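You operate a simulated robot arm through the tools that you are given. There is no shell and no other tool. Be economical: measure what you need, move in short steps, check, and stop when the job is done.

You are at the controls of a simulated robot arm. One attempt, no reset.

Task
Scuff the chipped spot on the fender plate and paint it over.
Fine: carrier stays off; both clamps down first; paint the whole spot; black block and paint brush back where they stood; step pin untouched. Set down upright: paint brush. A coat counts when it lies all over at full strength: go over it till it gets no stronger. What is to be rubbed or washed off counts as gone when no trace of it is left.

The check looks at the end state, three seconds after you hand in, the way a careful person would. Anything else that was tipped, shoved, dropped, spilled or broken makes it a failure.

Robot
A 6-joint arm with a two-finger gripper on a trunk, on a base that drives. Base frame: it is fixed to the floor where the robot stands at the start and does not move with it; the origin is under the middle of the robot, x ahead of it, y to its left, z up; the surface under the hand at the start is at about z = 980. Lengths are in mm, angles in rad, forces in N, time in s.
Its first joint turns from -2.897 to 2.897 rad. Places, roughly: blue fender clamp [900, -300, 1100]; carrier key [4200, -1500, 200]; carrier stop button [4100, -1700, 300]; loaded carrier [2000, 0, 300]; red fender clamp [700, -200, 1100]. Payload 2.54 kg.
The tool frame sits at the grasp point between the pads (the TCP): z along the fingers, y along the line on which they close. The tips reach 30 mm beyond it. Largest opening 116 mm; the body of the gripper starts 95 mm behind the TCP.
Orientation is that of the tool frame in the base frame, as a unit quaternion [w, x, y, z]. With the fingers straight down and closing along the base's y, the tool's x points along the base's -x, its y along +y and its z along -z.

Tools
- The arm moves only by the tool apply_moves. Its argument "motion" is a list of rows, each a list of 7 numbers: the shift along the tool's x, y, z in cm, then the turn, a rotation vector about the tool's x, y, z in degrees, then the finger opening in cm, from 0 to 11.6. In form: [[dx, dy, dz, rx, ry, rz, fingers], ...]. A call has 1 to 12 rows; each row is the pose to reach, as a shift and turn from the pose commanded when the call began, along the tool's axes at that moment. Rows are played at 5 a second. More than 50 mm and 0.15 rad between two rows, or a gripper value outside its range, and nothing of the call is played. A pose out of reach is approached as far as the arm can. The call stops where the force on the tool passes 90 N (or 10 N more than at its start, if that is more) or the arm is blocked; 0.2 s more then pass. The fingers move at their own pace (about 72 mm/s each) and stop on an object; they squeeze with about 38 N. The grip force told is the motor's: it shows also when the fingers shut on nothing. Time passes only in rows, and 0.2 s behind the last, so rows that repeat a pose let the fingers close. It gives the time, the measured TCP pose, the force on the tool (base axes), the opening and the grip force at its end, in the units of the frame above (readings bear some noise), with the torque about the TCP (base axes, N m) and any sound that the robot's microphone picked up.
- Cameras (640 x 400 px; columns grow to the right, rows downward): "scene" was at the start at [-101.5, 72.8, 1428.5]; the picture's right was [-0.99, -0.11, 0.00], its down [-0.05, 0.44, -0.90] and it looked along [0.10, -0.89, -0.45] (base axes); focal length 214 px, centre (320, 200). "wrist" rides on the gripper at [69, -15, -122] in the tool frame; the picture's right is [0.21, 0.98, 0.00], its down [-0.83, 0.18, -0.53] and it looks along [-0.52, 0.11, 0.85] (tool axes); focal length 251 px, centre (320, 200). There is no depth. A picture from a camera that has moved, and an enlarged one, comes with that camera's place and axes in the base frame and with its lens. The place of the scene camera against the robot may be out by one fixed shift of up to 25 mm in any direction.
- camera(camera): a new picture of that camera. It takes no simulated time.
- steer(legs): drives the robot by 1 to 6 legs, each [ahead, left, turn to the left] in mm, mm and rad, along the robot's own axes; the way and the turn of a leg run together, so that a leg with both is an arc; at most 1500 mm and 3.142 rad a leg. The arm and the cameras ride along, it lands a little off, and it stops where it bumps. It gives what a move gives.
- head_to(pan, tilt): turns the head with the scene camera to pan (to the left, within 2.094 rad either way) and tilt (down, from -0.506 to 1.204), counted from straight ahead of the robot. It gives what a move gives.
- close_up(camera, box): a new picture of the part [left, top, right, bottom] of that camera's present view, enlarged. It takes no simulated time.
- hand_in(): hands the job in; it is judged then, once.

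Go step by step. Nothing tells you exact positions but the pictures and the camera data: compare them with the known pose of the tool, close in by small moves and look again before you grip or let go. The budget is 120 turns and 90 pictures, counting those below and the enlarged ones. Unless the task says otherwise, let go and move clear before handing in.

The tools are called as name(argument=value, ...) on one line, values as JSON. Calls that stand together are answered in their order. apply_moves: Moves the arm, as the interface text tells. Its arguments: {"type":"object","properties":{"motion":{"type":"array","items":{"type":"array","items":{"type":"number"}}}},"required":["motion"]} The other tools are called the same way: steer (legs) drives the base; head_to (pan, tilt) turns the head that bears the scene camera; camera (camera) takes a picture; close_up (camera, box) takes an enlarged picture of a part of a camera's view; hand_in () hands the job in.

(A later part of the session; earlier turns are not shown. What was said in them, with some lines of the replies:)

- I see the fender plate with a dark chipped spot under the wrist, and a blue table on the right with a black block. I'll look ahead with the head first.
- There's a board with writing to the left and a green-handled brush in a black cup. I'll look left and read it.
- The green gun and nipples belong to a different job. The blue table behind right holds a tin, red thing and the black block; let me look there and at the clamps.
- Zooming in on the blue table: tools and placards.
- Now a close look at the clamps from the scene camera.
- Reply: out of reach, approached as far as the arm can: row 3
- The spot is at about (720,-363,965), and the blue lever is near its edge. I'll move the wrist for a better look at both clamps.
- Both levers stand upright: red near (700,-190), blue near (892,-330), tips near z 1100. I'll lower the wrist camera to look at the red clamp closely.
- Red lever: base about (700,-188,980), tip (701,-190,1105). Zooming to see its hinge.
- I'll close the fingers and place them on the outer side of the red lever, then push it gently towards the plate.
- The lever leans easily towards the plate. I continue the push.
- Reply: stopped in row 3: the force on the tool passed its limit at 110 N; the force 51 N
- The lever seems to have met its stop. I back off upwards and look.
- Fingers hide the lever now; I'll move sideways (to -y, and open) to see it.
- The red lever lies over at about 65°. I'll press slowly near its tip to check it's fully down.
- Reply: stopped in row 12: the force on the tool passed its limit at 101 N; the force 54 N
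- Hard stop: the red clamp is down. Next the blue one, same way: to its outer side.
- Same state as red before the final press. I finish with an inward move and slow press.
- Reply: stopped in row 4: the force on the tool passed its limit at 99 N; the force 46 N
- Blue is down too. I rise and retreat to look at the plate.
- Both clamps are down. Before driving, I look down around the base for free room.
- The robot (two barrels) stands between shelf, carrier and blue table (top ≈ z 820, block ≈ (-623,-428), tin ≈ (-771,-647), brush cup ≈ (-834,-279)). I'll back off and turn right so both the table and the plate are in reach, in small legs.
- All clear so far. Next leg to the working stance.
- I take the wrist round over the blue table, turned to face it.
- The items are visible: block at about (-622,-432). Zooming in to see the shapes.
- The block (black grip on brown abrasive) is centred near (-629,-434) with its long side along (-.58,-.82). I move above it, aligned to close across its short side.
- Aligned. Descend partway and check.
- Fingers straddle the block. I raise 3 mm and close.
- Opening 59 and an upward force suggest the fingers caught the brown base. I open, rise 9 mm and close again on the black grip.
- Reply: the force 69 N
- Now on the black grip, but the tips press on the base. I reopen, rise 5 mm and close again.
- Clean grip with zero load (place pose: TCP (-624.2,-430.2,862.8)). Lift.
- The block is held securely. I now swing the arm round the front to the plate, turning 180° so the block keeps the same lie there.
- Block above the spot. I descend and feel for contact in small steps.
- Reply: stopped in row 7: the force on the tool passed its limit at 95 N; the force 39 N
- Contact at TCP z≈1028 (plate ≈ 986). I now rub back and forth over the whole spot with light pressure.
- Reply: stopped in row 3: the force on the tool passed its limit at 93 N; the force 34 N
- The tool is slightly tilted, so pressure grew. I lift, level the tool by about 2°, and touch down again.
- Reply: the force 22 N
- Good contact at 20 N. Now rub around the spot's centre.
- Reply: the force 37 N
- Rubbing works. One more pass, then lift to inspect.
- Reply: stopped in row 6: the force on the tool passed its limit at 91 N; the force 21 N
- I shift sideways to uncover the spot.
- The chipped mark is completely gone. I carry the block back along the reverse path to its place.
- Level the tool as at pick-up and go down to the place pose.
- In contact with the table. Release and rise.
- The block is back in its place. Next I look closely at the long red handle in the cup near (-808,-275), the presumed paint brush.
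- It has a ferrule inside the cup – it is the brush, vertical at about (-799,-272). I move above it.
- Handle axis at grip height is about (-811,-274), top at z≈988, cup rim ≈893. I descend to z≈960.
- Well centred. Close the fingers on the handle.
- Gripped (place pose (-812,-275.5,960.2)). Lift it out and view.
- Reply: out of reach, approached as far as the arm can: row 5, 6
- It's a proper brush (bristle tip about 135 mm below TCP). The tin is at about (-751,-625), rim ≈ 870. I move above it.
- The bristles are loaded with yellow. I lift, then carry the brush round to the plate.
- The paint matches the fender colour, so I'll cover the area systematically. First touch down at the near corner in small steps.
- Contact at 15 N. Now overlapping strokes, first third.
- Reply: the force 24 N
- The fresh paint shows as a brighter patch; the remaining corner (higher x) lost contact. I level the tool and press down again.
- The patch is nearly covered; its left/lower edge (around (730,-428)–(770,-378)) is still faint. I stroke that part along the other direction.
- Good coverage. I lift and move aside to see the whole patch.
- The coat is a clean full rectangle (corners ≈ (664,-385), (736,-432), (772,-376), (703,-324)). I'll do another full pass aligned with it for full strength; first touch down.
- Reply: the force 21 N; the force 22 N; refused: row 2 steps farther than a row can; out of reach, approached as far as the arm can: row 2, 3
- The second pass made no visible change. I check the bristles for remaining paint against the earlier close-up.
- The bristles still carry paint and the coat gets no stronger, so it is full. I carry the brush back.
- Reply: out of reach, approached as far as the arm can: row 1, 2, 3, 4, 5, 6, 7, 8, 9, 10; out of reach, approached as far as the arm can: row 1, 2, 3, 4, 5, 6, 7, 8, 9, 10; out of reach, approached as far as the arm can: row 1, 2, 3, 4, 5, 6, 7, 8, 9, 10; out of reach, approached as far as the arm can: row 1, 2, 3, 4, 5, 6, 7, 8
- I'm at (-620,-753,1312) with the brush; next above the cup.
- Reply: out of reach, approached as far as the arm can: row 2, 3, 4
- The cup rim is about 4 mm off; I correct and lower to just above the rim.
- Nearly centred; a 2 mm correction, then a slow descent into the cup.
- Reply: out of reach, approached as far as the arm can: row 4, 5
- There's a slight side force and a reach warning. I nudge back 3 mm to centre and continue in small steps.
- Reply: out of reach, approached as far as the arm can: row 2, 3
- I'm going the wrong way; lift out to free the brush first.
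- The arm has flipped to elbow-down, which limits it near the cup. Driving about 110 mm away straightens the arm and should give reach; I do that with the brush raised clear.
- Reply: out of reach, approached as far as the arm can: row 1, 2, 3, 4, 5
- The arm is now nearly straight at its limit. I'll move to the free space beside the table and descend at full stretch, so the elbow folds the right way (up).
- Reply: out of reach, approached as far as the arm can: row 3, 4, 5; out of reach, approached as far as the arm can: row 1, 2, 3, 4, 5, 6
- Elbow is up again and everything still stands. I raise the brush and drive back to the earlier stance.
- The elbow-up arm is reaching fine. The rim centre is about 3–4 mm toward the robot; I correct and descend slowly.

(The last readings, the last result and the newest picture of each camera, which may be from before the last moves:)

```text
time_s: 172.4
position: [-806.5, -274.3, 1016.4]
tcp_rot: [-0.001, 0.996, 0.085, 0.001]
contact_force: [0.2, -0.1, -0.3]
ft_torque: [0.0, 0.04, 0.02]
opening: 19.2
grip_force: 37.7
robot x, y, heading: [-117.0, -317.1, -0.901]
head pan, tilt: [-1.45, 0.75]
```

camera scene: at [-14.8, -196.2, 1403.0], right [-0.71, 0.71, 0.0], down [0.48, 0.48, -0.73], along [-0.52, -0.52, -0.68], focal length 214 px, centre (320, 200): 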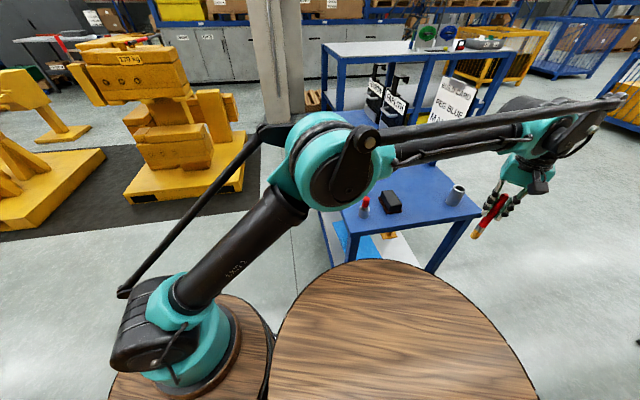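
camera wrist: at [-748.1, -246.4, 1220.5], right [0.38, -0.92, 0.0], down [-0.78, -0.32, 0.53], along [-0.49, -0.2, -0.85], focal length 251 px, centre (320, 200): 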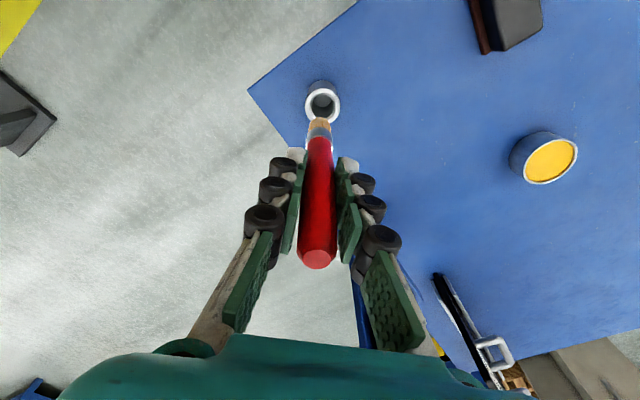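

No side force. Continue down.

apply_moves(motion=[[0, 0, 1, 0, 0, 0, 0.5], [0, 0, 2, 0, 0, 0, 0.5], [0, 0, 3, 0, 0, 0, 0.5], [0, 0, 4, 0, 0, 0, 0.5], [0, 0, 4.5, 0, 0, 0, 0.5]])

close_up(camera="scene", box=[400, 110, 500, 230])

```text
time_s: 173.6
position: [-806.2, -274.1, 971.1]
tcp_rot: [0.0, 0.996, 0.085, 0.001]
contact_force: [-0.3, 0.3, -1.0]
ft_torque: [-0.01, -0.02, 0.0]
opening: 18.9
grip_force: 38.8
robot x, y, heading: [-113.9, -314.8, -0.902]
head pan, tilt: [-1.45, 0.75]
```

```text
3.33 times, centred on (450, 170) of scene
camera zoom: at [-122.0, -174.0, 1403.0], right [-0.71, 0.71, 0.0], down [0.48, 0.48, -0.73], along [-0.52, -0.52, -0.68], focal length 715 px, centre (-113, 300)
```

zoom: 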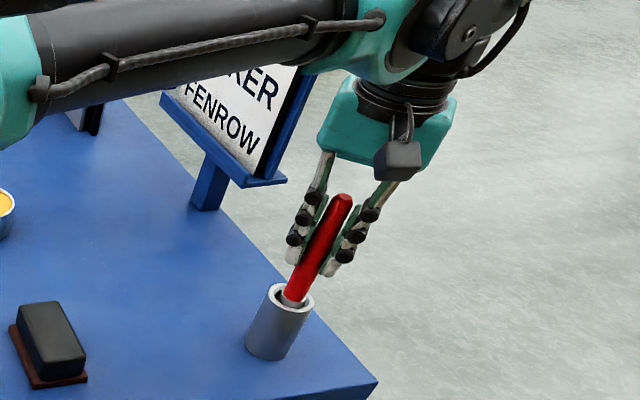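

The brush is in the cup. Lower to touch the bottom.

apply_moves(motion=[[0, 0, 0.5, 0, 0, 0, 0.5], [0, 0, 1, 0, 0, 0, 0.5], [0, 0, 1.4, 0, 0, 0, 0.5]])

```text
time_s: 174.4
position: [-806.0, -275.5, 958.0]
tcp_rot: [-0.001, 0.996, 0.084, 0.001]
contact_force: [0.4, 0.0, -0.4]
ft_torque: [-0.01, 0.01, 0.02]
opening: 19.1
grip_force: 37.5
robot x, y, heading: [-113.6, -317.9, -0.91]
head pan, tilt: [-1.45, 0.75]
```

apply_moves(motion=[[0, 0, 0.3, 0, 0, 0, 0.5], [0, 0, 0.6, 0, 0, 0, 0.5], [0, 0, 0.8, 0, 0, 0, 0.5]])

```text
time_s: 175.2
position: [-806.2, -275.2, 951.2]
tcp_rot: [-0.001, 0.996, 0.085, 0.0]
contact_force: [-4.9, 0.9, 50.6]
ft_torque: [0.08, 1.18, 0.0]
opening: 19.1
grip_force: 38.6
robot x, y, heading: [-112.2, -316.4, -0.903]
head pan, tilt: [-1.45, 0.75]
```

Bottom reached. Ease off, open, and rise.

apply_moves(motion=[[0, 0, -0.1, 0, 0, 0, 0.5], [0, 0, -0.1, 0, 0, 0, 3], [0, 0, -0.1, 0, 0, 0, 6], [0, 0, -0.1, 0, 0, 0, 7], [0, 0, -3, 0, 0, 0, 7], [0, 0, -7, 0, 0, 0, 7], [0, 0, -11, 0, 0, 0, 7], [1, 0, -13, 0, 0, 0, 7]])

camera(camera="scene")

```text
time_s: 177.0
position: [-797.4, -276.1, 1077.5]
tcp_rot: [-0.001, 0.996, 0.086, 0.0]
contact_force: [-0.8, -0.3, -0.2]
ft_torque: [-0.02, -0.03, 0.0]
opening: 70.2
grip_force: 0.0
robot x, y, heading: [-114.7, -314.7, -0.906]
head pan, tilt: [-1.45, 0.75]
```

```text
2 pictures are left
camera scene: at [-122.1, -174.0, 1403.0], right [-0.71, 0.71, 0.0], down [0.48, 0.48, -0.73], along [-0.52, -0.52, -0.68], focal length 214 px, centre (320, 200)
```

scene: 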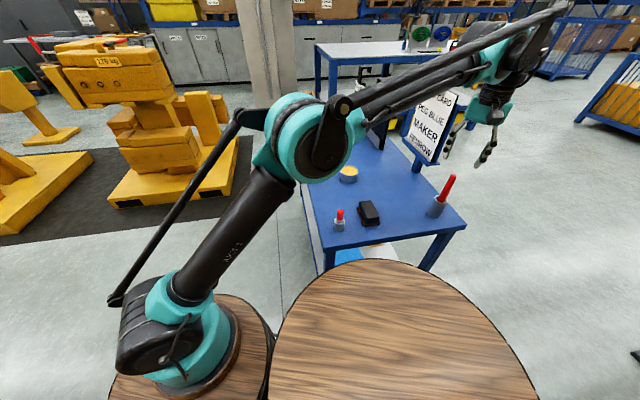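

The brush stands in its cup, and block, pin and tin are in place. One last look at plate and clamps.

apply_moves(motion=[[4, 0, 0, 0, 0, 0, 7], [8, 0, 0, 0, 0, 0, 7]])

head_to(pan=0.75, tilt=0.5)

close_up(camera="scene", box=[200, 100, 440, 260])

```text
time_s: 177.6
position: [-716.0, -258.8, 1078.4]
tcp_rot: [-0.001, 0.996, 0.085, 0.001]
contact_force: [-1.0, 0.3, -0.4]
ft_torque: [0.01, -0.06, 0.01]
opening: 69.9
grip_force: 0.0
robot x, y, heading: [-114.5, -316.8, -0.908]
head pan, tilt: [-1.45, 0.75]
```

```text
time_s: 179.7
position: [-715.7, -258.0, 1077.9]
tcp_rot: [-0.001, 0.996, 0.084, 0.001]
contact_force: [-0.6, -0.4, 0.4]
ft_torque: [0.01, 0.01, 0.0]
opening: 70.1
grip_force: 0.1
robot x, y, heading: [-113.1, -312.6, -0.908]
head pan, tilt: [0.75, 0.499]
```

```text
2.50 times, centred on (320, 180) of scene
camera zoom: at [26.5, -129.5, 1425.0], right [-0.16, -0.99, 0.0], down [-0.47, 0.07, -0.88], along [0.87, -0.14, -0.48], focal length 536 px, centre (320, 250)
```

zoom: 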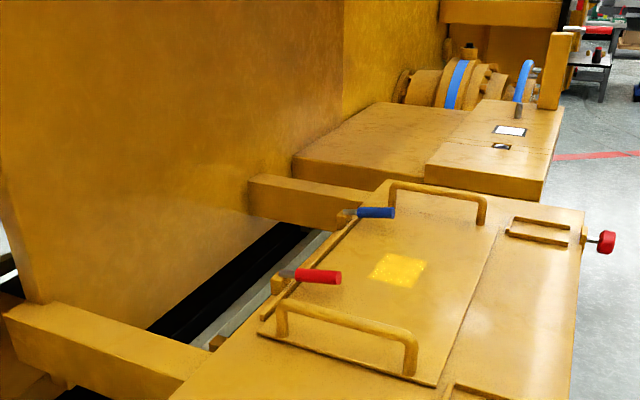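

Both clamps lie down, the patch is fully and evenly painted, and the tools are back in place. I hand in.

hand_in()

```text
The job is handed in.
```

I handed the job in. Both clamps went down first, then I scuffed the chipped spot until no trace showed. I painted over it in two passes; the second made the coat no stronger.

The black block is back in its place, and the paint brush stands upright in its cup. The step pin and the carrier were not touched. While putting the brush back I pressed sideways on its cup with about 12 N; the cup still looks in place.
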